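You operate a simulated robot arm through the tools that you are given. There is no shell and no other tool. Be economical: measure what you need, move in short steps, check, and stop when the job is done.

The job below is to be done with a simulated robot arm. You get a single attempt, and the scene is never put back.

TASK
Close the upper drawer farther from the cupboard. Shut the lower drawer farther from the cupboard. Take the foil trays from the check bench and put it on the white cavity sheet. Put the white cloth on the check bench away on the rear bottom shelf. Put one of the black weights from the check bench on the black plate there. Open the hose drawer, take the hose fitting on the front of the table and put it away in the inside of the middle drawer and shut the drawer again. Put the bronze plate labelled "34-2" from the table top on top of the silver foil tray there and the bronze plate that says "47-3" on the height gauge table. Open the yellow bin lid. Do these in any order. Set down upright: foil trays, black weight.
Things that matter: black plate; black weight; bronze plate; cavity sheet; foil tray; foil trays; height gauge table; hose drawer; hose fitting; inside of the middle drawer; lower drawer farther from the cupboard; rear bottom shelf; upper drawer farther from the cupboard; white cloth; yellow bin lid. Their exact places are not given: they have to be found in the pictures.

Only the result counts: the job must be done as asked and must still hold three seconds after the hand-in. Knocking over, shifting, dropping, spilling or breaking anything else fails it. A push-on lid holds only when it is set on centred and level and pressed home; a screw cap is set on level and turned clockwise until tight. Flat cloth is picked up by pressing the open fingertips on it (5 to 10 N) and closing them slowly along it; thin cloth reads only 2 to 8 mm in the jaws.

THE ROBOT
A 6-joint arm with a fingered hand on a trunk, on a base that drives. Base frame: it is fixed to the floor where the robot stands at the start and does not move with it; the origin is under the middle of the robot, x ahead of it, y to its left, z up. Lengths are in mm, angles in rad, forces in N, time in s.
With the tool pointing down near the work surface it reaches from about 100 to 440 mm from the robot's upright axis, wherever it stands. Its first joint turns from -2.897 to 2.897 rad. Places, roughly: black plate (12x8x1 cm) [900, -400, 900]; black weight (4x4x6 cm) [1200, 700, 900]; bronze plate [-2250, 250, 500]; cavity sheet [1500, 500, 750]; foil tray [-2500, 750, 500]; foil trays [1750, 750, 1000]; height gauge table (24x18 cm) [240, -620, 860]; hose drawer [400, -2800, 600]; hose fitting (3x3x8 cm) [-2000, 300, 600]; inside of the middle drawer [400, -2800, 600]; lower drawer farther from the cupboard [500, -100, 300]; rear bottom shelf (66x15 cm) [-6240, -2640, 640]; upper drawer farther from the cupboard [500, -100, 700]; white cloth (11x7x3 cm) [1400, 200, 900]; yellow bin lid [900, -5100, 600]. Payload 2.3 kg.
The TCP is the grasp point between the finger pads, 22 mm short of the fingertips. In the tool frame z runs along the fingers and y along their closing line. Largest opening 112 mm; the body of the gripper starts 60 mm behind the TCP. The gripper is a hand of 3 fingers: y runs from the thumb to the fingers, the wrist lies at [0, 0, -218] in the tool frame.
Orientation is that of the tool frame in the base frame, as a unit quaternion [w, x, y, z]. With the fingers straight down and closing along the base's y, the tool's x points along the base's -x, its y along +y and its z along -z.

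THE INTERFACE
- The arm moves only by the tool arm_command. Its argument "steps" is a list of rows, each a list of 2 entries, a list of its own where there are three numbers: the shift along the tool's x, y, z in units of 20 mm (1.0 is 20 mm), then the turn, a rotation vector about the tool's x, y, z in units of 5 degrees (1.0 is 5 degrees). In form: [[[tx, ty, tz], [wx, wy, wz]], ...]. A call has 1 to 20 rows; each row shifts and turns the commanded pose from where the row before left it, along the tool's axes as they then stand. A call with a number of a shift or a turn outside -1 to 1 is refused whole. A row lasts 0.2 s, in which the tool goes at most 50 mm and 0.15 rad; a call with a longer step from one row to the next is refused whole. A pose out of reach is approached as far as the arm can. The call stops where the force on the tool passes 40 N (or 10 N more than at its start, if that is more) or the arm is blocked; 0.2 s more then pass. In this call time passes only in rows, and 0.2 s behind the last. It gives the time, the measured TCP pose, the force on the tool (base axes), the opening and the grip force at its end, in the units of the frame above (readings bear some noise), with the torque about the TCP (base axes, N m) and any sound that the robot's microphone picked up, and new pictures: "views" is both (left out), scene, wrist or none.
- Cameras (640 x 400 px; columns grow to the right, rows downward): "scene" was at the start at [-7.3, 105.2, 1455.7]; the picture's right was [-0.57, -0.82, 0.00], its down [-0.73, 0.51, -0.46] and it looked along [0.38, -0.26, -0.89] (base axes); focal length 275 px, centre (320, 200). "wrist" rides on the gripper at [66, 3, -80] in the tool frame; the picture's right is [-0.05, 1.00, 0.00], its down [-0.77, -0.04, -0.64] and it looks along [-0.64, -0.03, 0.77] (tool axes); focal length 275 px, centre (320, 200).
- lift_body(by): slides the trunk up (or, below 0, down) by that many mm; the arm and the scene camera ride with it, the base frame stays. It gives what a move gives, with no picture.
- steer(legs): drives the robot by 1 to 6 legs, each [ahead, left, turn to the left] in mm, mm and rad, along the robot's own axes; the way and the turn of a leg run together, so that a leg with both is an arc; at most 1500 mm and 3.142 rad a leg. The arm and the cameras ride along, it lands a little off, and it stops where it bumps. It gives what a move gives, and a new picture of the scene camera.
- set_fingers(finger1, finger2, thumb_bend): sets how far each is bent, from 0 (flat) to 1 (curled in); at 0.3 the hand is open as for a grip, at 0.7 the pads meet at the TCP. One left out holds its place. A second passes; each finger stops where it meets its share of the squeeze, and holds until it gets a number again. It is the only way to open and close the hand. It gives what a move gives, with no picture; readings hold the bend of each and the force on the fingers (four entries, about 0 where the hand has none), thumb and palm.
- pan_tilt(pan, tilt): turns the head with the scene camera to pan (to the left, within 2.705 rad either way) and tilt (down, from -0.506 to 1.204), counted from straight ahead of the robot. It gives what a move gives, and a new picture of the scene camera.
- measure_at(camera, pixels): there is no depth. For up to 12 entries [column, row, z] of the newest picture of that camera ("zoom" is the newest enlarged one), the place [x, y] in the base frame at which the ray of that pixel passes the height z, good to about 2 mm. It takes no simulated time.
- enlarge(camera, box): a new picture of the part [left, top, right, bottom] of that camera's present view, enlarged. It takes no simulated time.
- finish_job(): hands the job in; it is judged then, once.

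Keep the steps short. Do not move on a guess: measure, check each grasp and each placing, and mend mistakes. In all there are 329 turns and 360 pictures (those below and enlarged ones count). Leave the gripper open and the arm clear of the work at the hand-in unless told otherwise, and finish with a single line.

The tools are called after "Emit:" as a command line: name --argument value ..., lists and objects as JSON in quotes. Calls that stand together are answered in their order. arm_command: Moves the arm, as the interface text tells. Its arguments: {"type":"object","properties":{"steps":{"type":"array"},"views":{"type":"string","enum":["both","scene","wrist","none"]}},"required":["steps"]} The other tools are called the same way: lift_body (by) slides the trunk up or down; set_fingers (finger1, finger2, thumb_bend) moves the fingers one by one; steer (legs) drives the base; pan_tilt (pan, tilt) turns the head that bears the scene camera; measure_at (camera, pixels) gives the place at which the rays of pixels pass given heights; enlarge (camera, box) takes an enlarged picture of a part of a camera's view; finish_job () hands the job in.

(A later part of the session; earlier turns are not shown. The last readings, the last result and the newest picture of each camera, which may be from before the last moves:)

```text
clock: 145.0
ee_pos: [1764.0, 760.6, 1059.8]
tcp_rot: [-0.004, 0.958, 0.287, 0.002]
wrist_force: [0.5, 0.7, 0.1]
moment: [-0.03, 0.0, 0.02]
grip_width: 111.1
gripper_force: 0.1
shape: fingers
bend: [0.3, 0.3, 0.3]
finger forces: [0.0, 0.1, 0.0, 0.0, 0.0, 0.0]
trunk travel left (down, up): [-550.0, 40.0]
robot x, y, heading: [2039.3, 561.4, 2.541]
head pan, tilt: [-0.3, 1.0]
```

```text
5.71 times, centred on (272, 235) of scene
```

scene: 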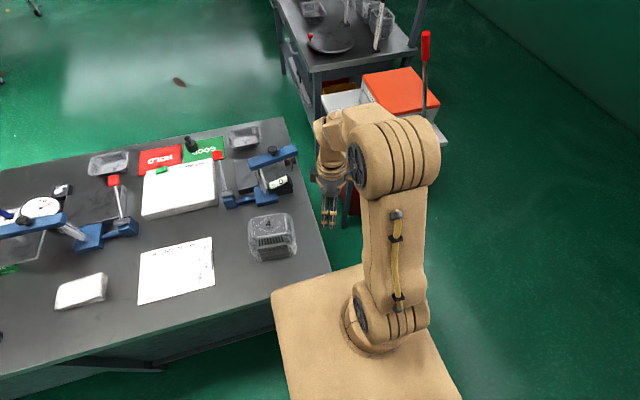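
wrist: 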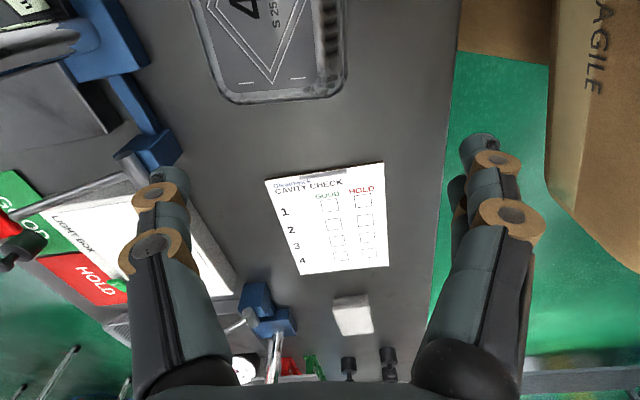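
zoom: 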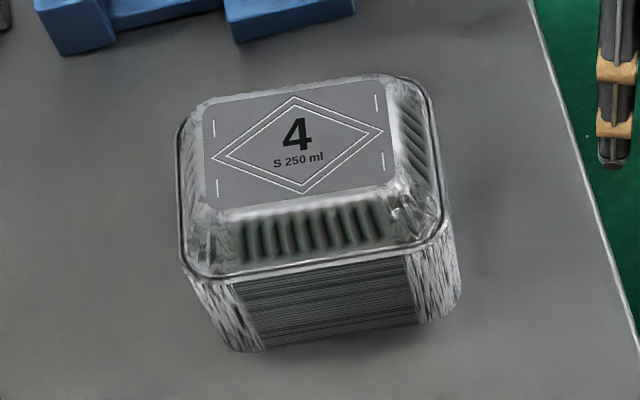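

Emit:
measure_at --camera "zoom" --pixels '[[204, 103, 960], [380, 80, 960], [404, 200, 960], [212, 228, 960], [178, 135, 935], [428, 92, 935], [445, 235, 935], [192, 275, 935], [240, 350, 850], [445, 318, 850], [320, 270, 935], [440, 170, 935]]'

```text
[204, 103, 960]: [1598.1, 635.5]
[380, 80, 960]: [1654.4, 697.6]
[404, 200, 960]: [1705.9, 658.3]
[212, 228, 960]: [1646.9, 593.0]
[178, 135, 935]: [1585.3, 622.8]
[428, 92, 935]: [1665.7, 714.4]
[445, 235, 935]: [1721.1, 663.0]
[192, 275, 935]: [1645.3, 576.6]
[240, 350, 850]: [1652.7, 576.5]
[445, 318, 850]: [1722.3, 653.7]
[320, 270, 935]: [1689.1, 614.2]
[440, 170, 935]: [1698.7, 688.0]
```

Stack centre ≈ (1652,645), depth ~90. Check the nearby thickness tester's arm position before moving in.

Emit:
measure_at --camera "scene" --pixels '[[250, 163, 1000], [297, 150, 1000], [250, 163, 1050], [297, 150, 1050], [283, 198, 850], [262, 198, 850]]'

Emit:
arm_command --steps '[[[0, 0, 0], [0, 0, -1]], [[0, 0, 0], [0, 0, -1]], [[0, 0, 0], [0, 0, -1]], [[-1, -0.046, 0], [0, 0, 0]], [[-1, -0.046, 0], [0, 0, 0]], [[-1, -0.046, 0], [0, 0, 0]]]' --views "wrist"

```text
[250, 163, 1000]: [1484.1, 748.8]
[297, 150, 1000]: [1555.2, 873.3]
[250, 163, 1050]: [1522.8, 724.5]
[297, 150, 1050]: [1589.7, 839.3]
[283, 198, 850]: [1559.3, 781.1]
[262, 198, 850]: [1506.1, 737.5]
```

```text
clock: 146.4
ee_pos: [1709.3, 665.7, 1034.5]
tcp_rot: [-0.005, 0.912, 0.41, 0.002]
wrist_force: [0.7, -0.1, 0.2]
moment: [-0.02, 0.02, 0.0]
grip_width: 111.4
gripper_force: 0.0
shape: fingers
bend: [0.3, 0.3, 0.3]
finger forces: [0.1, 0.1, 0.0, 0.0, 0.0, 0.0]
out of reach, approached as far as the arm can: row 1, 2, 3
trunk travel left (down, up): [-550.0, 40.0]
robot x, y, heading: [2037.7, 561.7, 2.544]
head pan, tilt: [-0.3, 1.0]
```

wrist: 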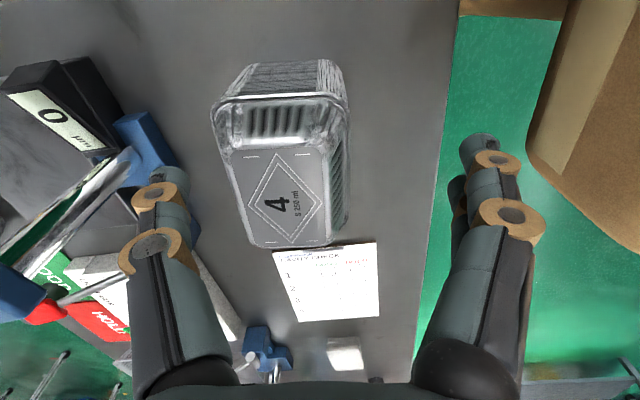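

Yaw is right (48.4°). Move to the stack's centre at this height.

Emit:
arm_command --steps '[[[-0.89, -0.48, 0], [0, 0, 0]], [[-0.89, -0.48, 0], [0, 0, 0]], [[-0.89, -0.48, 0], [0, 0, 0]]]' --views "both"

```text
clock: 147.2
ee_pos: [1650.3, 646.7, 1034.7]
tcp_rot: [-0.004, 0.912, 0.41, 0.004]
wrist_force: [-0.2, -0.1, -0.7]
moment: [0.01, -0.04, 0.01]
grip_width: 111.3
gripper_force: 0.1
shape: fingers
bend: [0.3, 0.3, 0.3]
finger forces: [0.1, 0.0, 0.1, 0.0, 0.0, 0.0]
trunk travel left (down, up): [-550.0, 40.0]
robot x, y, heading: [2038.1, 564.0, 2.549]
head pan, tilt: [-0.3, 1.0]
```

scene: 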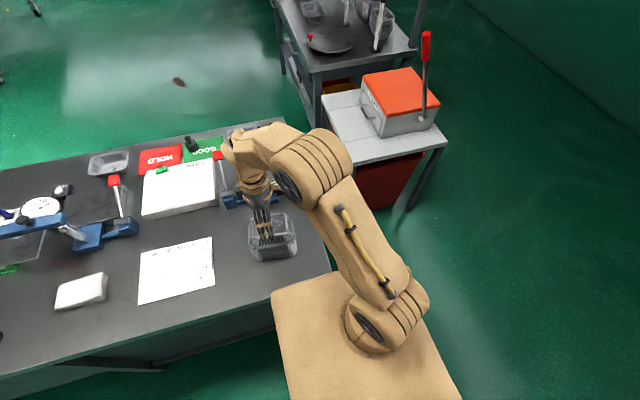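
wrist: 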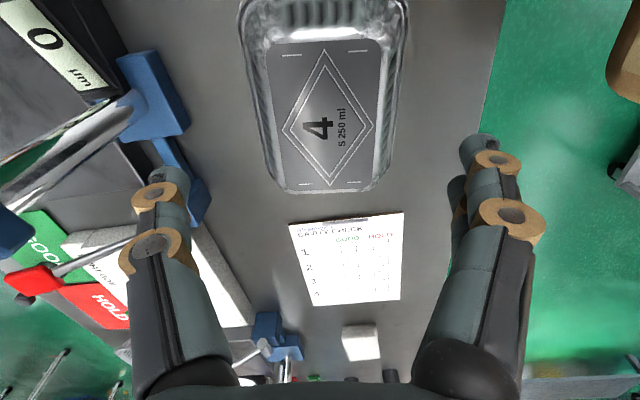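

Aligned. Lower 120 mm to TCP z≈915 (palm stays above the stack top at ~962).

Emit:
arm_command --steps '[[[0, 0, 1], [0, 0, 0]], [[0, 0, 1], [0, 0, 0]], [[0, 0, 1], [0, 0, 0]], [[0, 0, 1], [0, 0, 0]], [[0, 0, 1], [0, 0, 0]], [[0, 0, 0.9], [0, 0, 0]]]' --views "both"

```text
clock: 148.6
ee_pos: [1650.0, 646.4, 924.6]
tcp_rot: [-0.009, 0.912, 0.41, -0.001]
wrist_force: [5.6, -1.5, 31.8]
moment: [-0.02, 0.13, 0.06]
grip_width: 117.2
gripper_force: 20.2
shape: fingers
bend: [0.3, 0.3, 0.3]
finger forces: [11.2, 12.3, 0.0, 0.1, 16.7, 0.0]
trunk travel left (down, up): [-550.0, 40.0]
robot x, y, heading: [2040.3, 561.8, 2.545]
head pan, tilt: [-0.3, 1.0]
stopped in row 6: the force on the tool passed its limit at 58 N (the readings are from after the stop); the commanded pose is now the measured one
```

scene: 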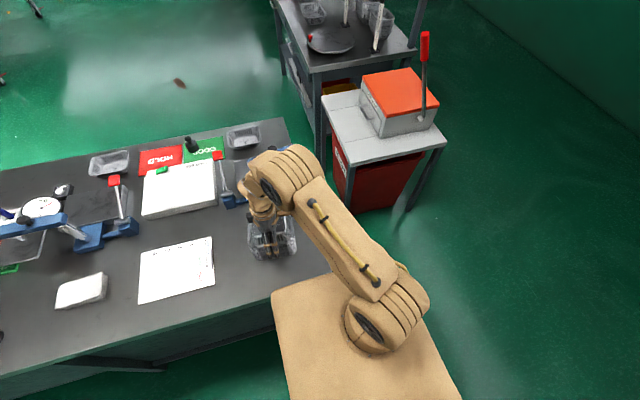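
wrist: 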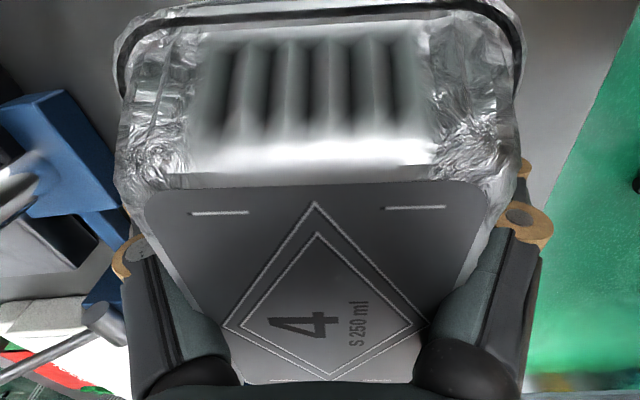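

The fingers are already wedged around the stack (width 117). Squeeze and then lift a little to test.

Emit:
set_fingers --finger1 0.45 --finger2 0.45 --thumb_bend 0.45

Emit:
arm_command --steps '[[[0, 0, -0.5], [0, 0, 0]], [[0, 0, -0.5], [0, 0, 0]], [[0, 0, -1], [0, 0, 0]]]' --views "both"

```text
clock: 149.3
ee_pos: [1648.6, 646.2, 925.3]
tcp_rot: [-0.009, 0.912, 0.41, -0.005]
wrist_force: [3.1, 0.1, 30.7]
moment: [-0.29, -0.28, 0.03]
grip_width: 100.8
gripper_force: 40.1
shape: fingers
bend: [0.41, 0.41, 0.42]
finger forces: [21.3, 21.9, 0.0, 0.1, 37.0, 0.0]
trunk travel left (down, up): [-550.0, 40.0]
robot x, y, heading: [2039.1, 563.8, 2.542]
head pan, tilt: [-0.3, 1.0]
stopped: the force on the tool passed its limit at 43 N (the readings are from after the stop); the commanded pose is now the measured one
```

```text
clock: 150.1
ee_pos: [1648.8, 646.9, 962.0]
tcp_rot: [-0.008, 0.912, 0.409, -0.001]
wrist_force: [-0.4, -0.1, -2.6]
moment: [-0.01, -0.01, 0.02]
grip_width: 100.2
gripper_force: 32.1
shape: fingers
bend: [0.41, 0.41, 0.41]
finger forces: [15.6, 16.0, 0.0, 0.1, 32.4, 0.1]
trunk travel left (down, up): [-550.0, 40.0]
robot x, y, heading: [2035.8, 561.7, 2.545]
head pan, tilt: [-0.3, 1.0]
```

scene: 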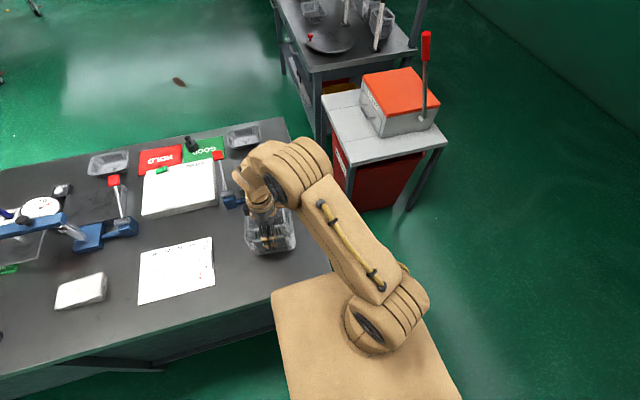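
wrist: 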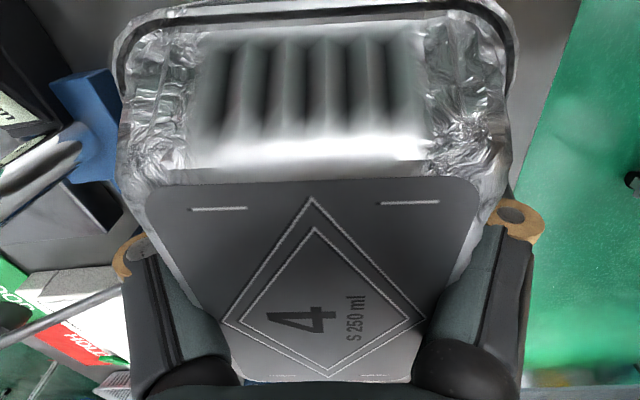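

Stack lifted cleanly. Raise the trunk 30 and drive left 278 to bring it over the sheet.

Emit:
lift_body --by 30

Emit:
steer --legs '[[0, 278, 0]]'

Emit:
enlarge --camera "scene" --box '[180, 180, 340, 300]'

```text
clock: 150.8
ee_pos: [1648.0, 645.9, 992.7]
tcp_rot: [-0.007, 0.912, 0.409, -0.002]
wrist_force: [0.3, -0.1, -2.8]
moment: [0.02, -0.03, -0.02]
grip_width: 100.2
gripper_force: 32.2
shape: fingers
bend: [0.41, 0.41, 0.41]
finger forces: [15.7, 15.9, 0.0, 0.1, 32.2, 0.0]
trunk travel left (down, up): [-580.0, 10.0]
robot x, y, heading: [2036.1, 561.1, 2.544]
head pan, tilt: [-0.3, 1.0]
```

```text
clock: 152.8
ee_pos: [1488.7, 411.7, 992.6]
tcp_rot: [-0.008, 0.912, 0.41, 0.0]
wrist_force: [0.1, -0.5, -2.6]
moment: [0.0, -0.01, -0.01]
grip_width: 100.1
gripper_force: 31.9
shape: fingers
bend: [0.41, 0.41, 0.41]
finger forces: [15.6, 16.1, 0.1, 0.0, 32.3, 0.1]
trunk travel left (down, up): [-580.0, 10.0]
robot x, y, heading: [1876.9, 327.3, 2.55]
head pan, tilt: [-0.3, 1.0]
```

scene: 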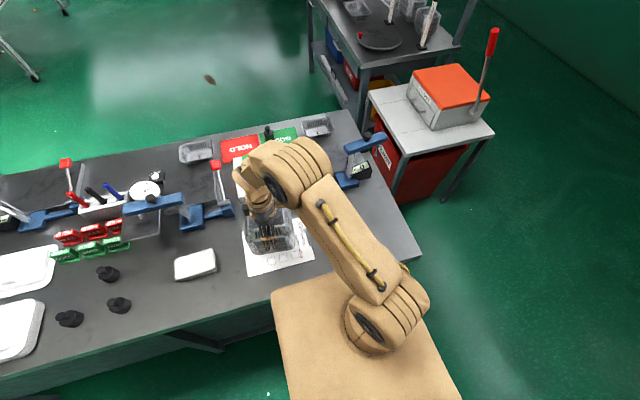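

```text
3.33 times, centred on (260, 240) of scene
```

zoom: 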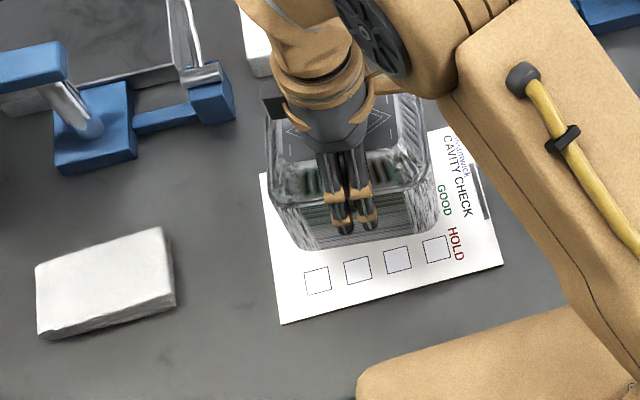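

Over the sheet centre. Nudge 8 mm and lower 60 mm, then feel for contact.

Emit:
arm_command --steps '[[[0.3, -0.27, 0], [0, 0, 0]], [[0, 0, 1], [0, 0, 0]], [[0, 0, 1], [0, 0, 0]], [[0, 0, 0.9], [0, 0, 0]], [[0, 0, 0.2], [0, 0, 0]]]' --views "both"

```text
clock: 154.0
ee_pos: [1488.5, 420.2, 930.7]
tcp_rot: [-0.009, 0.912, 0.41, -0.003]
wrist_force: [-2.7, 0.9, 12.8]
moment: [-0.31, -0.35, -0.02]
grip_width: 99.7
gripper_force: 35.8
shape: fingers
bend: [0.41, 0.41, 0.41]
finger forces: [17.3, 17.9, 0.0, 0.1, 36.1, 0.0]
trunk travel left (down, up): [-580.0, 10.0]
robot x, y, heading: [1877.5, 330.3, 2.541]
head pan, tilt: [-0.3, 1.0]
```

scene: 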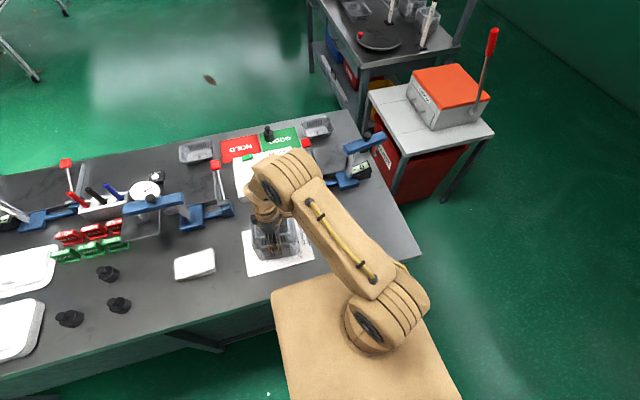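
wrist: 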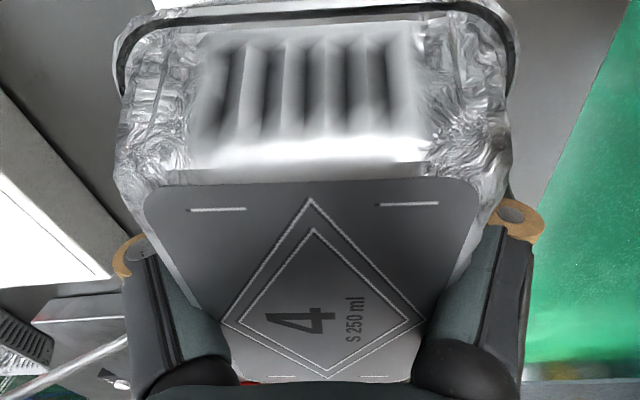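

Set down (12.8 N support). Open the fingers wide (0.2) and rise straight up.

Emit:
set_fingers --finger1 0.2 --finger2 0.2 --thumb_bend 0.2

Emit:
arm_command --steps '[[[0, 0, -0.3], [0, 0, 0]], [[0, 0, -0.7], [0, 0, 0]], [[0, 0, -1], [0, 0, 0]], [[0, 0, -1], [0, 0, 0]], [[0, 0, -1], [0, 0, 0]], [[0, 0, -1], [0, 0, 0]]]' --views "both"

```text
clock: 155.0
ee_pos: [1489.8, 420.0, 931.4]
tcp_rot: [-0.008, 0.912, 0.409, -0.002]
wrist_force: [-0.8, -0.2, 10.2]
moment: [-0.02, -0.04, -0.02]
grip_width: 130.4
gripper_force: 6.3
shape: fingers
bend: [0.2, 0.2, 0.2]
finger forces: [2.5, 2.9, 0.0, 0.0, 6.7, 0.1]
trunk travel left (down, up): [-580.0, 10.0]
robot x, y, heading: [1878.5, 327.8, 2.546]
head pan, tilt: [-0.3, 1.0]
```

```text
clock: 156.4
ee_pos: [1490.4, 419.4, 1030.3]
tcp_rot: [-0.007, 0.912, 0.409, -0.001]
wrist_force: [-0.5, 0.6, -0.2]
moment: [0.0, 0.04, -0.02]
grip_width: 129.4
gripper_force: 0.1
shape: fingers
bend: [0.2, 0.2, 0.2]
finger forces: [0.1, 0.0, 0.0, 0.1, 0.0, 0.0]
trunk travel left (down, up): [-580.0, 10.0]
robot x, y, heading: [1874.7, 328.5, 2.544]
head pan, tilt: [-0.3, 1.0]
```

scene: 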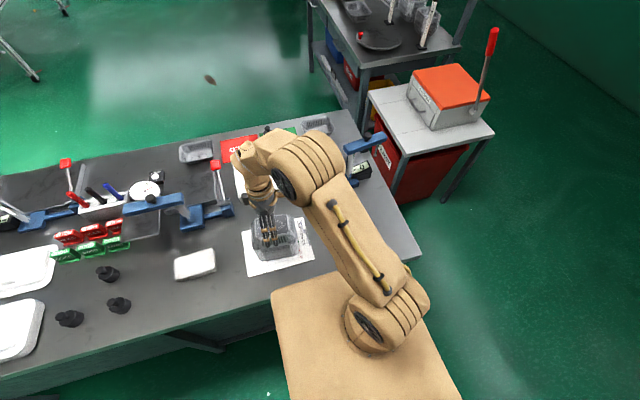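
wrist: 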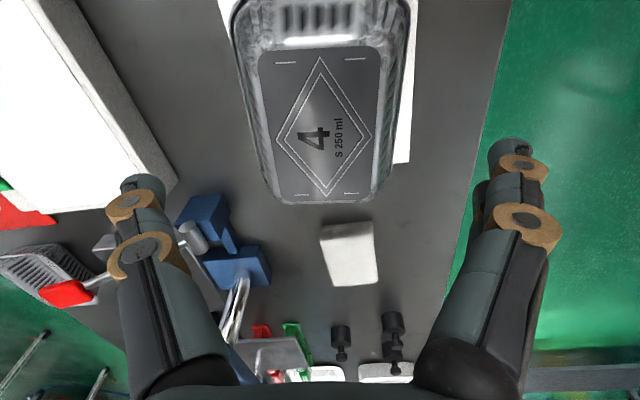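

The stack stands on the sheet. Retract the hand toward me and turn it back to neutral before driving left to the weights.

Emit:
arm_command --steps '[[[0.1, 1, 0], [0, 0, 0]], [[0.1, 1, 0], [0, 0, 0]], [[0.1, 1, 0], [0, 0, 0]], [[0.1, 1, 0], [0, 0, 0.7]], [[0.1, 1, 0], [0, 0, 1]], [[0.1, 1, 0], [0, 0, 1]], [[0, 0, 0], [0, 0, 1]], [[0, 0, 0], [0, 0, 1]], [[0, 0, 0], [0, 0, 1]], [[0, 0, 0], [0, 0, 1]], [[0, 0, 0], [0, 0, 1]], [[0, 0, 0], [0, 0, 1]], [[0, 0, 0], [0, 0, 1]], [[0, 0, 0], [0, 0, 1]], [[0, 0, 0], [0, 0, 1]], [[0, 0, 0], [0, 0, 1]], [[0, 0, 0], [0, 0, 1]], [[0, 0, 0], [0, 0, 1]], [[0, 0, 0], [0, 0, 1]], [[0, 0, 0], [0, 0, 0.8]]]' --views "none"

Emit:
steer --legs '[[0, 550, 0]]'

Emit:
pan_tilt --pan 0.4 --tilt 1.0

```text
clock: 160.6
ee_pos: [1582.6, 344.3, 1029.2]
tcp_rot: [-0.005, 0.956, -0.294, -0.006]
wrist_force: [0.2, -0.6, -0.3]
moment: [0.0, 0.02, 0.03]
grip_width: 129.4
gripper_force: 0.2
shape: fingers
bend: [0.2, 0.2, 0.2]
finger forces: [0.0, 0.0, 0.1, 0.0, 0.0, 0.1]
trunk travel left (down, up): [-580.0, 10.0]
robot x, y, heading: [1872.9, 327.9, 2.544]
head pan, tilt: [-0.3, 1.0]
```

```text
clock: 163.8
ee_pos: [1271.3, -114.3, 1028.8]
tcp_rot: [-0.004, 0.956, -0.295, -0.006]
wrist_force: [0.5, -0.2, 0.0]
moment: [0.01, -0.02, -0.02]
grip_width: 129.6
gripper_force: 0.1
shape: fingers
bend: [0.2, 0.2, 0.2]
finger forces: [0.0, 0.1, 0.0, 0.0, 0.1, 0.1]
trunk travel left (down, up): [-580.0, 10.0]
robot x, y, heading: [1566.6, -130.6, 2.542]
head pan, tilt: [-0.3, 1.0]
```

scene: 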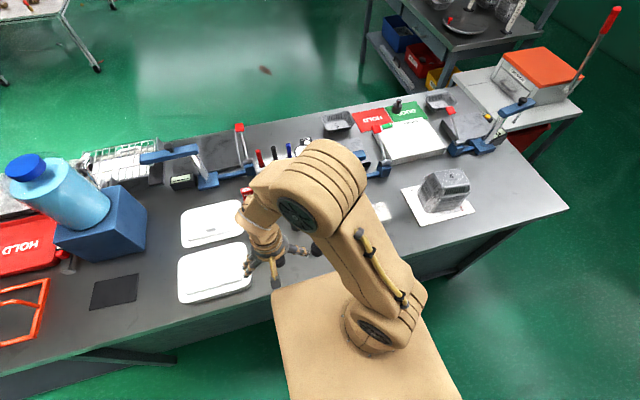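

```text
clock: 164.9
ee_pos: [1271.6, -113.0, 1029.5]
tcp_rot: [-0.004, 0.956, -0.294, -0.006]
wrist_force: [-0.6, -0.2, 0.0]
moment: [0.01, -0.04, -0.01]
grip_width: 129.3
gripper_force: 0.1
shape: fingers
bend: [0.2, 0.2, 0.2]
finger forces: [0.1, 0.0, 0.0, 0.0, 0.0, 0.1]
trunk travel left (down, up): [-580.0, 10.0]
robot x, y, heading: [1563.4, -131.3, 2.541]
head pan, tilt: [0.4, 1.0]
```

scene: 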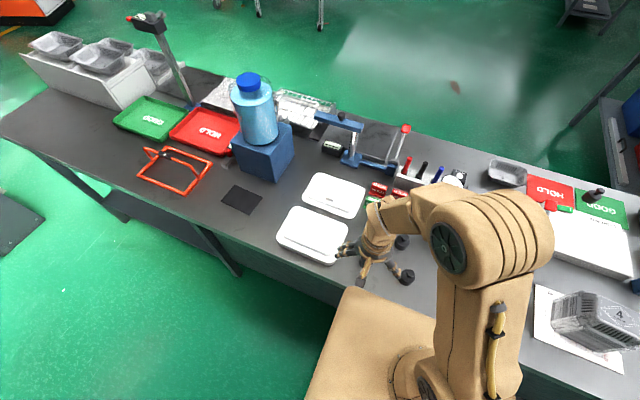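

The black plate is at (243,199). Measure it and look at the weights with the wrist camera.

Emit:
measure_at --camera "scene" --pixels '[[234, 185, 858], [262, 192, 858], [248, 214, 858], [220, 204, 858], [241, 199, 858]]'

Emit:
arm_command --steps '[[[0, 0, 0], [0, 0, 0]]]' --views "wrist"

```text
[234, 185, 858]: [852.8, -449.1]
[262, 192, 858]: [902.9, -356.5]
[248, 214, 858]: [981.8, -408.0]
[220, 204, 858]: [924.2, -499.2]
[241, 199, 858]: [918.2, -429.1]
```

```text
clock: 165.3
ee_pos: [1271.5, -112.9, 1029.4]
tcp_rot: [-0.005, 0.956, -0.294, -0.006]
wrist_force: [1.0, 0.4, -0.3]
moment: [0.0, 0.01, 0.03]
grip_width: 129.6
gripper_force: 0.0
shape: fingers
bend: [0.2, 0.2, 0.2]
finger forces: [0.1, 0.0, 0.1, 0.0, 0.1, 0.0]
trunk travel left (down, up): [-580.0, 10.0]
robot x, y, heading: [1561.7, -132.0, 2.548]
head pan, tilt: [0.4, 1.0]
```

wrist: 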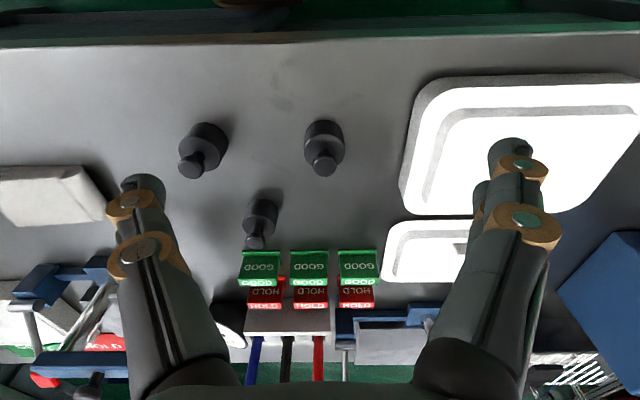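

Emit:
measure_at --camera "wrist" --pixels '[[323, 165, 905], [192, 170, 905], [325, 130, 885], [207, 138, 885], [325, 122, 850], [210, 124, 850]]'

Emit:
enlarge --camera "wrist" --box '[160, 100, 380, 260]'

```text
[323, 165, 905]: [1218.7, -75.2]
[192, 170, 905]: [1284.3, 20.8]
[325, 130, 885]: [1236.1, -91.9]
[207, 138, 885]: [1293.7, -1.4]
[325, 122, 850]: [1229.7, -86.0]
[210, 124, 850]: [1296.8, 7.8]
```

```text
2.50 times, centred on (270, 180) of wrist
```

zoom: 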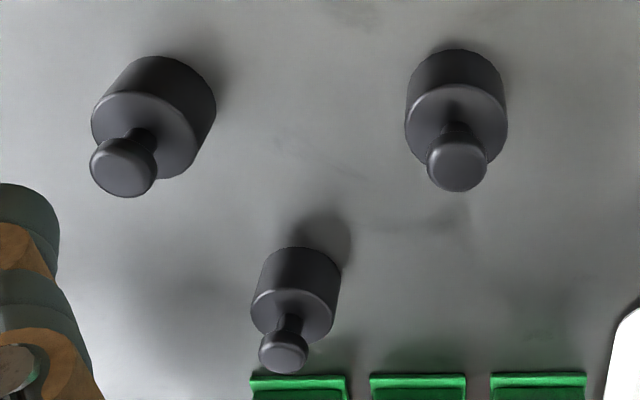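

Weight A's centre ≈ (1219,−76). Narrow the hand to ~70 mm and move above it.

Emit:
set_fingers --finger1 0.48 --finger2 0.48 --thumb_bend 0.48

Emit:
arm_command --steps '[[[-0.8, 0, 0], [0, 0, 0]], [[-0.8, 0, 0], [0, 0, 0]], [[-0.8, 0, 0], [0, 0, 0]], [[-0.8, 0, 0], [0, 0, 0]], [[0, 0, 1], [0, 0, 0]], [[0, 0, 1], [0, 0, 0]]]' --views "wrist"

```text
clock: 166.3
ee_pos: [1271.9, -113.2, 1028.3]
tcp_rot: [-0.005, 0.956, -0.293, -0.005]
wrist_force: [-0.3, 0.4, -1.6]
moment: [0.0, 0.01, 0.01]
grip_width: 61.4
gripper_force: 0.1
shape: fingers
bend: [0.48, 0.48, 0.48]
finger forces: [0.0, 0.0, 0.0, 0.0, 0.0, 0.0]
trunk travel left (down, up): [-580.0, 10.0]
robot x, y, heading: [1564.5, -128.8, 2.546]
head pan, tilt: [0.4, 1.0]
```

```text
clock: 167.7
ee_pos: [1217.0, -77.7, 989.8]
tcp_rot: [-0.005, 0.956, -0.295, -0.006]
wrist_force: [0.6, -0.2, 0.8]
moment: [0.01, 0.0, -0.05]
grip_width: 61.2
gripper_force: 0.0
shape: fingers
bend: [0.48, 0.48, 0.48]
finger forces: [0.0, 0.0, 0.1, 0.1, 0.1, 0.0]
trunk travel left (down, up): [-580.0, 10.0]
robot x, y, heading: [1562.9, -130.8, 2.546]
head pan, tilt: [0.4, 1.0]
```

wrist: 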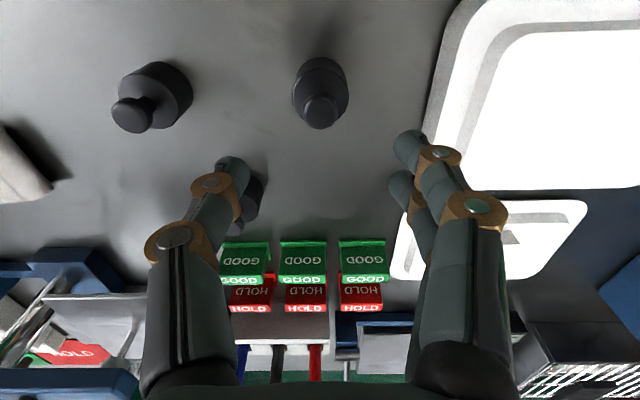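

Emit:
measure_at --camera "wrist" --pixels '[[322, 112, 910], [320, 96, 885]]'

```text
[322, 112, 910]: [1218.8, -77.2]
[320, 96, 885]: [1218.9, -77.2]
```

Centred within 2 mm. Lower 111 mm to TCP z≈879, then close on the weight.

Emit:
arm_command --steps '[[[0, 0, 1], [0, 0, 0]], [[0, 0, 1], [0, 0, 0]], [[0, 0, 1], [0, 0, 0]], [[0, 0, 1], [0, 0, 0]], [[0, 0, 1], [0, 0, 0]], [[0, 0, 0.5], [0, 0, 0]]]' --views "none"

Emit:
set_fingers --finger1 0.62 --finger2 0.62 --thumb_bend 0.62

Emit:
arm_command --steps '[[[0, 0, -1], [0, 0, 0]], [[0, 0, -1], [0, 0, 0]], [[0, 0, -1], [0, 0, 0]]]' --views "both"

```text
clock: 169.1
ee_pos: [1217.5, -75.1, 881.1]
tcp_rot: [-0.005, 0.956, -0.294, -0.006]
wrist_force: [1.0, -0.4, 0.1]
moment: [0.02, -0.01, -0.02]
grip_width: 61.5
gripper_force: 0.1
shape: fingers
bend: [0.48, 0.48, 0.48]
finger forces: [0.0, 0.0, 0.0, 0.0, 0.0, 0.0]
trunk travel left (down, up): [-580.0, 10.0]
robot x, y, heading: [1564.0, -130.3, 2.546]
head pan, tilt: [0.4, 1.0]
```

```text
clock: 170.1
ee_pos: [1217.3, -74.9, 880.7]
tcp_rot: [-0.004, 0.956, -0.294, -0.006]
wrist_force: [-0.2, 0.3, 0.9]
moment: [0.03, -0.02, 0.0]
grip_width: 33.0
gripper_force: 4.6
shape: fingers
bend: [0.58, 0.57, 0.59]
finger forces: [2.1, 2.5, 0.1, 0.1, 4.3, 0.1]
trunk travel left (down, up): [-580.0, 10.0]
robot x, y, heading: [1565.5, -130.4, 2.543]
head pan, tilt: [0.4, 1.0]
```

```text
clock: 170.9
ee_pos: [1219.4, -78.2, 940.1]
tcp_rot: [-0.004, 0.956, -0.294, -0.006]
wrist_force: [-1.1, -0.2, -2.7]
moment: [0.0, 0.0, 0.0]
grip_width: 33.1
gripper_force: 4.2
shape: fingers
bend: [0.58, 0.58, 0.59]
finger forces: [2.0, 2.4, 0.0, 0.0, 4.4, 0.1]
trunk travel left (down, up): [-580.0, 10.0]
robot x, y, heading: [1568.4, -130.0, 2.543]
head pan, tilt: [0.4, 1.0]
```

scene: 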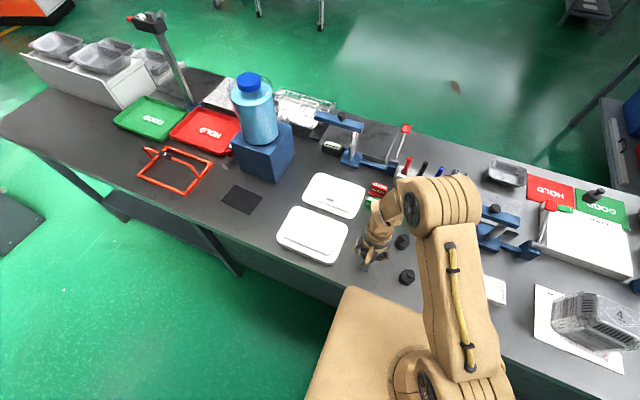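
wrist: 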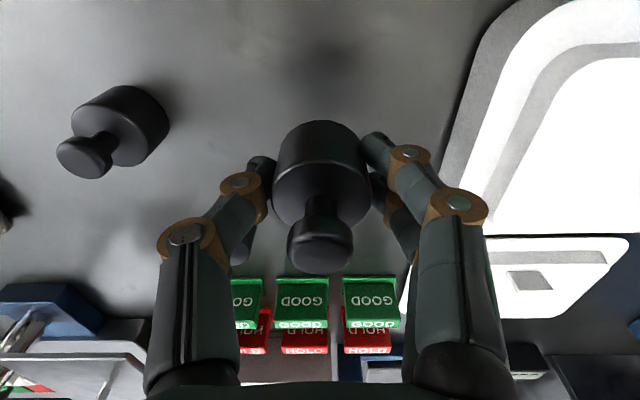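

Weight held. Squeeze a bit more, raise, and drive left 461 to the black plate.

Emit:
set_fingers --finger1 0.65 --finger2 0.65 --thumb_bend 0.65

Emit:
arm_command --steps '[[[0, 0, -1], [0, 0, 0]], [[0, 0, -1], [0, 0, 0]], [[0, 0, -1], [0, 0, 0]]]' --views "none"

Emit:
steer --legs '[[0, 461, 0]]'

Emit:
arm_command --steps '[[[0, 0, 0], [0, 0, 0]]]' --views "wrist"

```text
clock: 171.9
ee_pos: [1218.8, -76.9, 940.3]
tcp_rot: [-0.005, 0.956, -0.294, -0.006]
wrist_force: [-0.3, -0.1, -3.2]
moment: [0.02, -0.02, 0.01]
grip_width: 32.4
gripper_force: 7.3
shape: fingers
bend: [0.59, 0.58, 0.61]
finger forces: [3.6, 4.0, 0.0, 0.0, 7.1, 0.1]
trunk travel left (down, up): [-580.0, 10.0]
robot x, y, heading: [1568.2, -132.8, 2.544]
head pan, tilt: [0.4, 1.0]
```

```text
clock: 172.7
ee_pos: [1217.3, -77.2, 999.7]
tcp_rot: [-0.004, 0.956, -0.294, -0.006]
wrist_force: [-0.1, -0.9, -2.4]
moment: [-0.01, -0.03, 0.01]
grip_width: 32.4
gripper_force: 7.7
shape: fingers
bend: [0.59, 0.58, 0.61]
finger forces: [3.5, 4.0, 0.1, 0.0, 7.2, 0.1]
trunk travel left (down, up): [-580.0, 10.0]
robot x, y, heading: [1563.6, -127.2, 2.54]
head pan, tilt: [0.4, 1.0]
```

```text
clock: 175.4
ee_pos: [957.8, -453.9, 999.3]
tcp_rot: [-0.006, 0.955, -0.297, -0.007]
wrist_force: [0.4, -0.2, -3.3]
moment: [0.01, -0.03, 0.03]
grip_width: 32.5
gripper_force: 7.3
shape: fingers
bend: [0.59, 0.58, 0.61]
finger forces: [3.6, 3.9, 0.0, 0.0, 7.1, 0.1]
trunk travel left (down, up): [-580.0, 10.0]
robot x, y, heading: [1303.3, -510.6, 2.538]
head pan, tilt: [0.4, 1.0]
```

scene: 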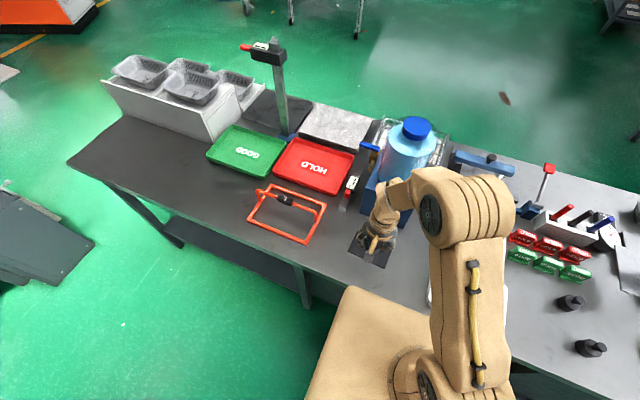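

```text
clock: 175.8
ee_pos: [957.7, -454.8, 1000.1]
tcp_rot: [-0.004, 0.955, -0.296, -0.005]
wrist_force: [0.2, -0.1, -3.6]
moment: [-0.03, 0.0, 0.03]
grip_width: 32.1
gripper_force: 7.4
shape: fingers
bend: [0.59, 0.58, 0.61]
finger forces: [3.6, 4.0, 0.1, 0.1, 7.2, 0.0]
trunk travel left (down, up): [-580.0, 10.0]
robot x, y, heading: [1301.7, -511.3, 2.538]
head pan, tilt: [0.4, 1.0]
```

wrist: 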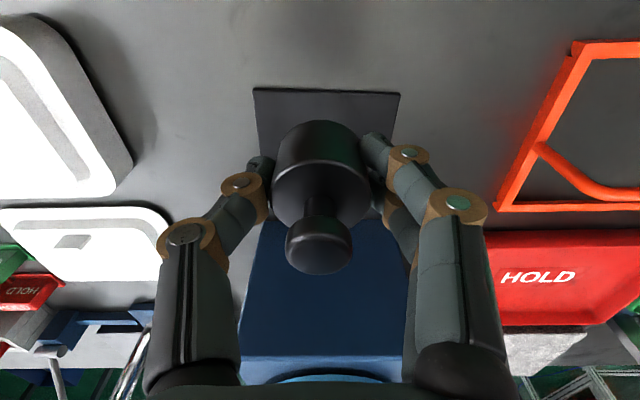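

Emit:
measure_at --camera "wrist" --pixels '[[254, 88, 860], [400, 93, 860], [260, 150, 860], [394, 150, 860]]'

Emit:
enlarge --camera "scene" --box '[320, 130, 460, 290]'

```text
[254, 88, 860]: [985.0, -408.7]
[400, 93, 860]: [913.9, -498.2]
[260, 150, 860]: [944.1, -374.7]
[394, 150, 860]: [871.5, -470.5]
```

```text
2.50 times, centred on (390, 210) of scene
```

zoom: 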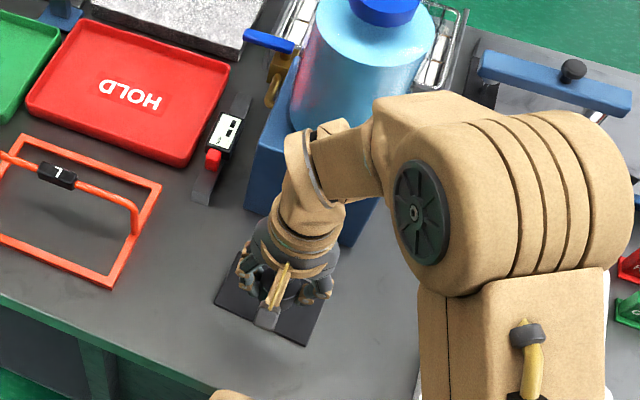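

Emit:
measure_at --camera "scene" --pixels '[[402, 226, 850], [361, 213, 850], [374, 198, 1000], [379, 181, 1010], [440, 150, 1010], [418, 118, 1180]]'

```text
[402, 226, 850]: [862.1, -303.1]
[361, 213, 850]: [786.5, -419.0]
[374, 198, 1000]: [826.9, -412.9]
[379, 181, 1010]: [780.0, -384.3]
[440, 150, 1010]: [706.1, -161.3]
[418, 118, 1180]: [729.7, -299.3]
```

Leak block face is at n≈880, well clear. Move forward 44 mm and lower to just above the plate.

Emit:
arm_command --steps '[[[-0.74, 0.04, 0], [0, 0, 0]], [[-0.74, 0.04, 0], [0, 0, 0]], [[-0.74, 0.04, 0], [0, 0, 0]], [[0, 0, 1], [0, 0, 0]], [[0, 0, 1], [0, 0, 0]], [[0, 0, 1], [0, 0, 0]], [[0, 0, 1], [0, 0, 0]], [[0, 0, 1], [0, 0, 0]], [[0, 0, 0.2], [0, 0, 0]], [[0, 0, 0.15], [0, 0, 0]]]' --views "wrist"

```text
clock: 178.0
ee_pos: [919.5, -429.6, 890.9]
tcp_rot: [-0.004, 0.955, -0.296, -0.006]
wrist_force: [0.0, -0.7, -2.7]
moment: [0.0, -0.02, -0.01]
grip_width: 32.6
gripper_force: 7.8
shape: fingers
bend: [0.59, 0.58, 0.61]
finger forces: [3.7, 4.0, 0.0, 0.0, 7.3, 0.0]
trunk travel left (down, up): [-580.0, 10.0]
robot x, y, heading: [1305.5, -510.9, 2.539]
head pan, tilt: [0.4, 1.0]
```

wrist: 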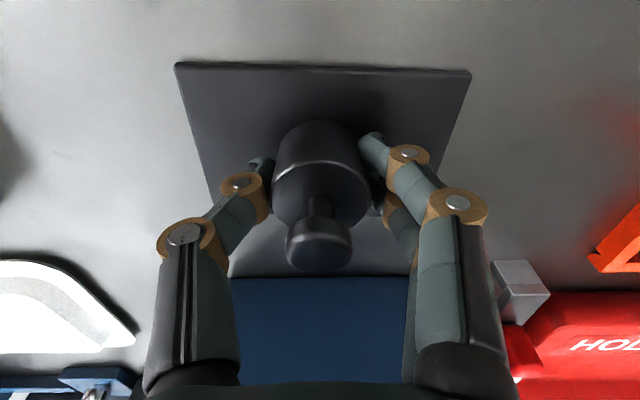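

Not yet touching; creep down.

Emit:
arm_command --steps '[[[0, 0, 0.1], [0, 0, 0]], [[0, 0, 0.1], [0, 0, 0]], [[0, 0, 0.1], [0, 0, 0]]]' --views "none"

```text
clock: 178.8
ee_pos: [919.1, -428.4, 886.5]
tcp_rot: [-0.004, 0.955, -0.296, -0.006]
wrist_force: [-0.2, 0.2, -2.2]
moment: [0.04, 0.04, -0.03]
grip_width: 32.0
gripper_force: 7.7
shape: fingers
bend: [0.59, 0.59, 0.61]
finger forces: [3.6, 4.3, 0.1, 0.0, 7.4, 0.0]
trunk travel left (down, up): [-580.0, 10.0]
robot x, y, heading: [1308.5, -511.3, 2.539]
head pan, tilt: [0.4, 1.0]
```

Emit:
arm_command --steps '[[[0, 0, 0.1], [0, 0, 0]], [[0, 0, 0.1], [0, 0, 0]]]' --views "none"

```text
clock: 179.4
ee_pos: [919.8, -428.9, 883.3]
tcp_rot: [-0.005, 0.955, -0.296, -0.007]
wrist_force: [-0.9, -0.8, 14.1]
moment: [-0.03, 0.02, 0.03]
grip_width: 31.9
gripper_force: 10.2
shape: fingers
bend: [0.6, 0.6, 0.62]
finger forces: [5.0, 5.7, 0.1, 0.0, 9.0, 0.0]
trunk travel left (down, up): [-580.0, 10.0]
robot x, y, heading: [1304.5, -508.2, 2.542]
head pan, tilt: [0.4, 1.0]
```

Contact (14 N). Open gently and rise.

Emit:
set_fingers --finger1 0.48 --finger2 0.48 --thumb_bend 0.48

Emit:
arm_command --steps '[[[0, 0, -0.5], [0, 0, 0]], [[0, 0, -1], [0, 0, 0]], [[0, 0, -1], [0, 0, 0]], [[0, 0, -1], [0, 0, 0]], [[0, 0, -1], [0, 0, 0]], [[0, 0, -1], [0, 0, 0]], [[0, 0, -1], [0, 0, 0]]]' --views "wrist"

```text
clock: 180.4
ee_pos: [920.4, -427.6, 884.6]
tcp_rot: [-0.004, 0.955, -0.297, -0.006]
wrist_force: [1.0, 4.0, 13.5]
moment: [-0.31, 0.1, -0.01]
grip_width: 53.0
gripper_force: 7.0
shape: fingers
bend: [0.55, 0.5, 0.48]
finger forces: [10.1, 3.2, 0.0, 0.1, 0.0, 0.1]
trunk travel left (down, up): [-580.0, 10.0]
robot x, y, heading: [1307.7, -508.4, 2.538]
head pan, tilt: [0.4, 1.0]
```

```text
clock: 182.0
ee_pos: [921.1, -430.9, 1013.5]
tcp_rot: [-0.005, 0.955, -0.297, -0.006]
wrist_force: [0.3, -0.2, 0.5]
moment: [0.02, -0.03, 0.02]
grip_width: 60.3
gripper_force: 0.0
shape: fingers
bend: [0.48, 0.48, 0.48]
finger forces: [0.1, 0.0, 0.1, 0.0, 0.1, 0.0]
trunk travel left (down, up): [-580.0, 10.0]
robot x, y, heading: [1308.1, -511.1, 2.539]
head pan, tilt: [0.4, 1.0]
```

wrist: 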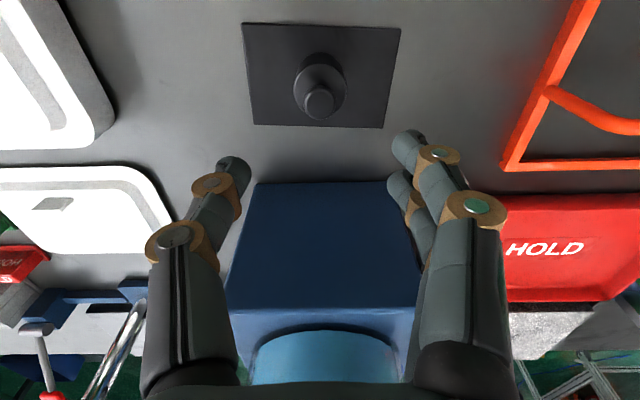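

The weight stands upright on the plate. Next the cloth: retract and drive right ~826 to stand so the arm reaches it at an angle.

Emit:
arm_command --steps '[[[1, 0, -0.5], [0, 0, 0]], [[1, 0, -0.5], [0, 0, 0]], [[1, 0, -0.5], [0, 0, 0]], [[1, 0, -0.5], [0, 0, 0]], [[1, 0, 0], [0, 0, 0]], [[1, 0, 0], [0, 0, 0]]]' --views "none"

Emit:
steer --legs '[[0, -826, 0], [36, 0, 0]]'

Emit:
pan_tilt --pan 0.5 --tilt 1.0

```text
clock: 183.4
ee_pos: [1018.1, -500.0, 1050.9]
tcp_rot: [-0.005, 0.955, -0.296, -0.006]
wrist_force: [-1.1, 0.7, 0.0]
moment: [-0.03, -0.02, 0.01]
grip_width: 60.3
gripper_force: 0.0
shape: fingers
bend: [0.48, 0.48, 0.48]
finger forces: [0.1, 0.0, 0.0, 0.0, 0.0, 0.0]
trunk travel left (down, up): [-580.0, 10.0]
robot x, y, heading: [1306.2, -511.0, 2.535]
head pan, tilt: [0.4, 1.0]
```

```text
clock: 188.3
ee_pos: [1461.5, 209.1, 1051.1]
tcp_rot: [-0.004, 0.956, -0.295, -0.007]
wrist_force: [-0.1, -0.2, 0.2]
moment: [-0.01, 0.0, -0.03]
grip_width: 60.4
gripper_force: 0.0
shape: fingers
bend: [0.48, 0.48, 0.48]
finger forces: [0.0, 0.1, 0.1, 0.0, 0.1, 0.0]
trunk travel left (down, up): [-580.0, 10.0]
robot x, y, heading: [1747.9, 201.7, 2.541]
head pan, tilt: [0.4, 1.0]
```

scene: 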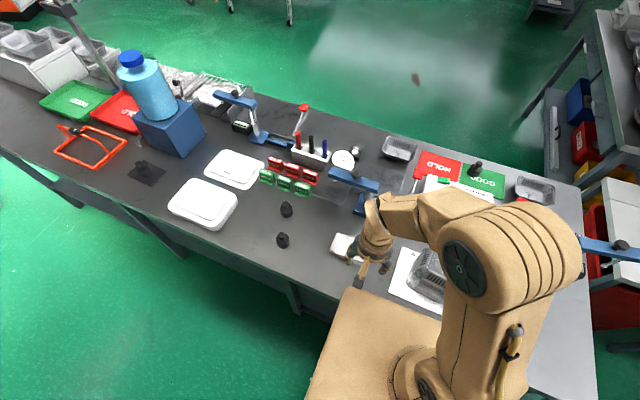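

```text
clock: 189.0
ee_pos: [1460.6, 209.5, 1051.8]
tcp_rot: [-0.005, 0.956, -0.295, -0.006]
wrist_force: [-0.2, 0.5, -0.9]
moment: [-0.01, 0.0, 0.04]
grip_width: 60.3
gripper_force: 0.2
shape: fingers
bend: [0.48, 0.48, 0.48]
finger forces: [0.0, 0.0, 0.1, 0.0, 0.1, 0.0]
trunk travel left (down, up): [-580.0, 10.0]
robot x, y, heading: [1746.1, 199.4, 2.542]
head pan, tilt: [0.499, 1.0]
```

scene: 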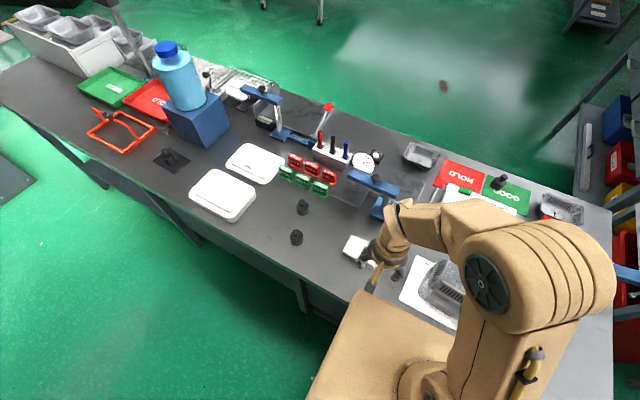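

Arm direction to the cloth is 177°, so the required wrist turn fits. Turn the hand 90° and open to 112.

Emit:
arm_command --steps '[[[0, 0, 0], [0, 0, -1]], [[0, 0, 0], [0, 0, -1]], [[0, 0, 0], [0, 0, -1]], [[0, 0, 0], [0, 0, -1]], [[0, 0, 0], [0, 0, -1]], [[0, 0, 0], [0, 0, -1]], [[0, 0, 0], [0, 0, -1]], [[0, 0, 0], [0, 0, -1]], [[0, 0, 0], [0, 0, -1]], [[0, 0, 0], [0, 0, -1]], [[0, 0, 0], [0, 0, -1]], [[0, 0, 0], [0, 0, -1]], [[0, 0, 0], [0, 0, -1]], [[0, 0, 0], [0, 0, -1]], [[0, 0, 0], [0, 0, -1]], [[0, 0, 0], [0, 0, -1]], [[0, 0, 0], [0, 0, -1]], [[0, 0, 0], [0, 0, -0.9]]]' --views "none"

Emit:
set_fingers --finger1 0.35 --finger2 0.35 --thumb_bend 0.35

Emit:
arm_command --steps '[[[0, 0, 0], [0, 0, 0]]]' --views "wrist"

```text
clock: 192.8
ee_pos: [1460.7, 208.0, 1052.1]
tcp_rot: [-0.008, 0.886, 0.464, -0.001]
wrist_force: [-0.7, -0.9, -0.2]
moment: [0.0, 0.01, -0.01]
grip_width: 60.4
gripper_force: 0.0
shape: fingers
bend: [0.48, 0.48, 0.48]
finger forces: [0.0, 0.1, 0.0, 0.0, 0.1, 0.1]
trunk travel left (down, up): [-580.0, 10.0]
robot x, y, heading: [1747.0, 197.7, 2.539]
head pan, tilt: [0.499, 1.0]
```

```text
clock: 193.8
ee_pos: [1460.4, 208.9, 1050.5]
tcp_rot: [-0.008, 0.886, 0.464, -0.001]
wrist_force: [0.2, -0.8, -0.2]
moment: [-0.02, -0.02, -0.01]
grip_width: 97.2
gripper_force: 0.1
shape: fingers
bend: [0.35, 0.35, 0.35]
finger forces: [0.1, 0.1, 0.0, 0.1, 0.0, 0.0]
trunk travel left (down, up): [-580.0, 10.0]
robot x, y, heading: [1747.7, 202.6, 2.539]
head pan, tilt: [0.499, 1.0]
```

```text
clock: 194.2
ee_pos: [1461.1, 209.5, 1050.5]
tcp_rot: [-0.008, 0.886, 0.463, -0.001]
wrist_force: [0.7, -0.6, 0.0]
moment: [0.01, 0.03, 0.01]
grip_width: 97.6
gripper_force: 0.1
shape: fingers
bend: [0.35, 0.35, 0.35]
finger forces: [0.1, 0.1, 0.0, 0.1, 0.1, 0.0]
trunk travel left (down, up): [-580.0, 10.0]
robot x, y, heading: [1749.3, 200.0, 2.543]
head pan, tilt: [0.499, 1.0]
```

wrist: 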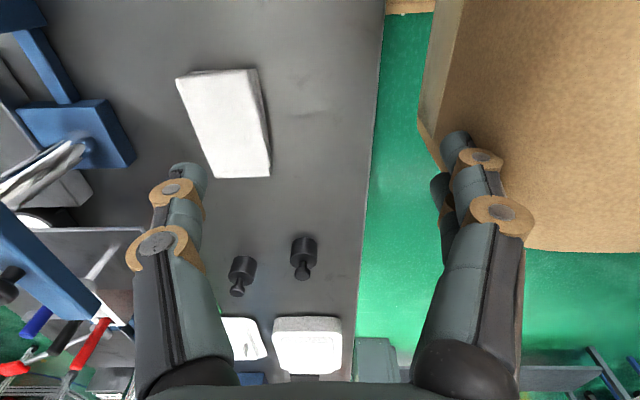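

Emit:
measure_at --camera "wrist" --pixels '[[177, 79, 880], [256, 70, 880], [270, 175, 880], [213, 177, 880], [100, 290, 1050], [10, 205, 1050]]'

```text
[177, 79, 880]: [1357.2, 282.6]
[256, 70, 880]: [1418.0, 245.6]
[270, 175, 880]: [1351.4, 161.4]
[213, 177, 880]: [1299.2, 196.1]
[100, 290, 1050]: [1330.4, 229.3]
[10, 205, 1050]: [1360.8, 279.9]
```

Emit:
measure_at --camera "scene" --pixels '[[349, 176, 950], [349, 176, 1000], [349, 176, 1050], [397, 192, 950], [397, 192, 1000], [397, 192, 1050]]'

Emit:
measure_at --camera "wrist" --pixels '[[100, 300, 950], [100, 300, 1000], [100, 300, 1050], [20, 215, 950], [20, 215, 1000]]'

```text
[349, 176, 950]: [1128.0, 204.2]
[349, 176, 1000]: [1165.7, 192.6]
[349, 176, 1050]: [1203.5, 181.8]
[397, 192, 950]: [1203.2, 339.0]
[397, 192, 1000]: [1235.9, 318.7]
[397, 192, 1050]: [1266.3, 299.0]
```

```text
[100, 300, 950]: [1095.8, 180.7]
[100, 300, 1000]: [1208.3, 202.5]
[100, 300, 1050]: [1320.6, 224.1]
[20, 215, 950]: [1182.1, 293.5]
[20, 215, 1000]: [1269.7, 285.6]
```

Cloth centre (1356,221), yaw good. Narrow the hand to ~82 mm, move above, descend to z≈895.

Emit:
set_fingers --finger1 0.4 --finger2 0.4 --thumb_bend 0.4

Emit:
arm_command --steps '[[[-0.5, -0.93, 0], [0, 0, 0]], [[-0.5, -0.93, 0], [0, 0, 0]], [[-0.5, -0.93, 0], [0, 0, 0]], [[-0.5, -0.93, 0], [0, 0, 0]], [[-0.5, -0.93, 0], [0, 0, 0]], [[0, 0, 1], [0, 0, 0]], [[0, 0, 1], [0, 0, 0]], [[0, 0, 1], [0, 0, 0]], [[0, 0, 1], [0, 0, 0]], [[0, 0, 1], [0, 0, 0]]]' --views "wrist"

```text
clock: 195.2
ee_pos: [1462.3, 207.5, 1051.5]
tcp_rot: [-0.008, 0.886, 0.463, 0.0]
wrist_force: [-0.7, -1.1, 0.4]
moment: [0.02, -0.02, -0.01]
grip_width: 84.3
gripper_force: 0.1
shape: fingers
bend: [0.4, 0.4, 0.4]
finger forces: [0.0, 0.0, 0.1, 0.1, 0.0, 0.1]
trunk travel left (down, up): [-580.0, 10.0]
robot x, y, heading: [1750.0, 198.9, 2.536]
head pan, tilt: [0.499, 1.0]
```

```text
clock: 197.4
ee_pos: [1355.0, 221.9, 951.8]
tcp_rot: [-0.007, 0.886, 0.463, -0.001]
wrist_force: [0.9, -0.1, 0.0]
moment: [0.0, 0.02, -0.01]
grip_width: 84.3
gripper_force: 0.0
shape: fingers
bend: [0.4, 0.4, 0.4]
finger forces: [0.0, 0.0, 0.1, 0.1, 0.0, 0.0]
trunk travel left (down, up): [-580.0, 10.0]
robot x, y, heading: [1752.8, 199.6, 2.543]
head pan, tilt: [0.499, 1.0]
```

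wrist: 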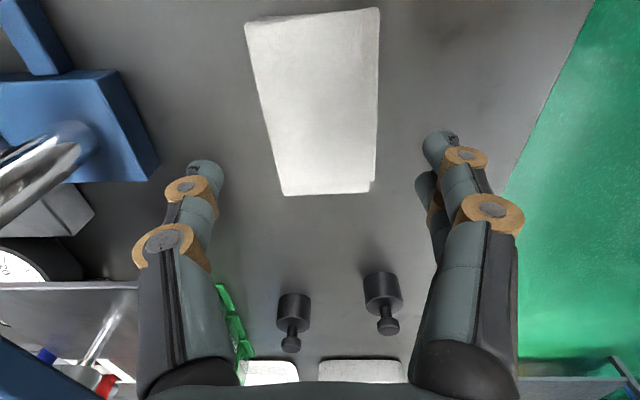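

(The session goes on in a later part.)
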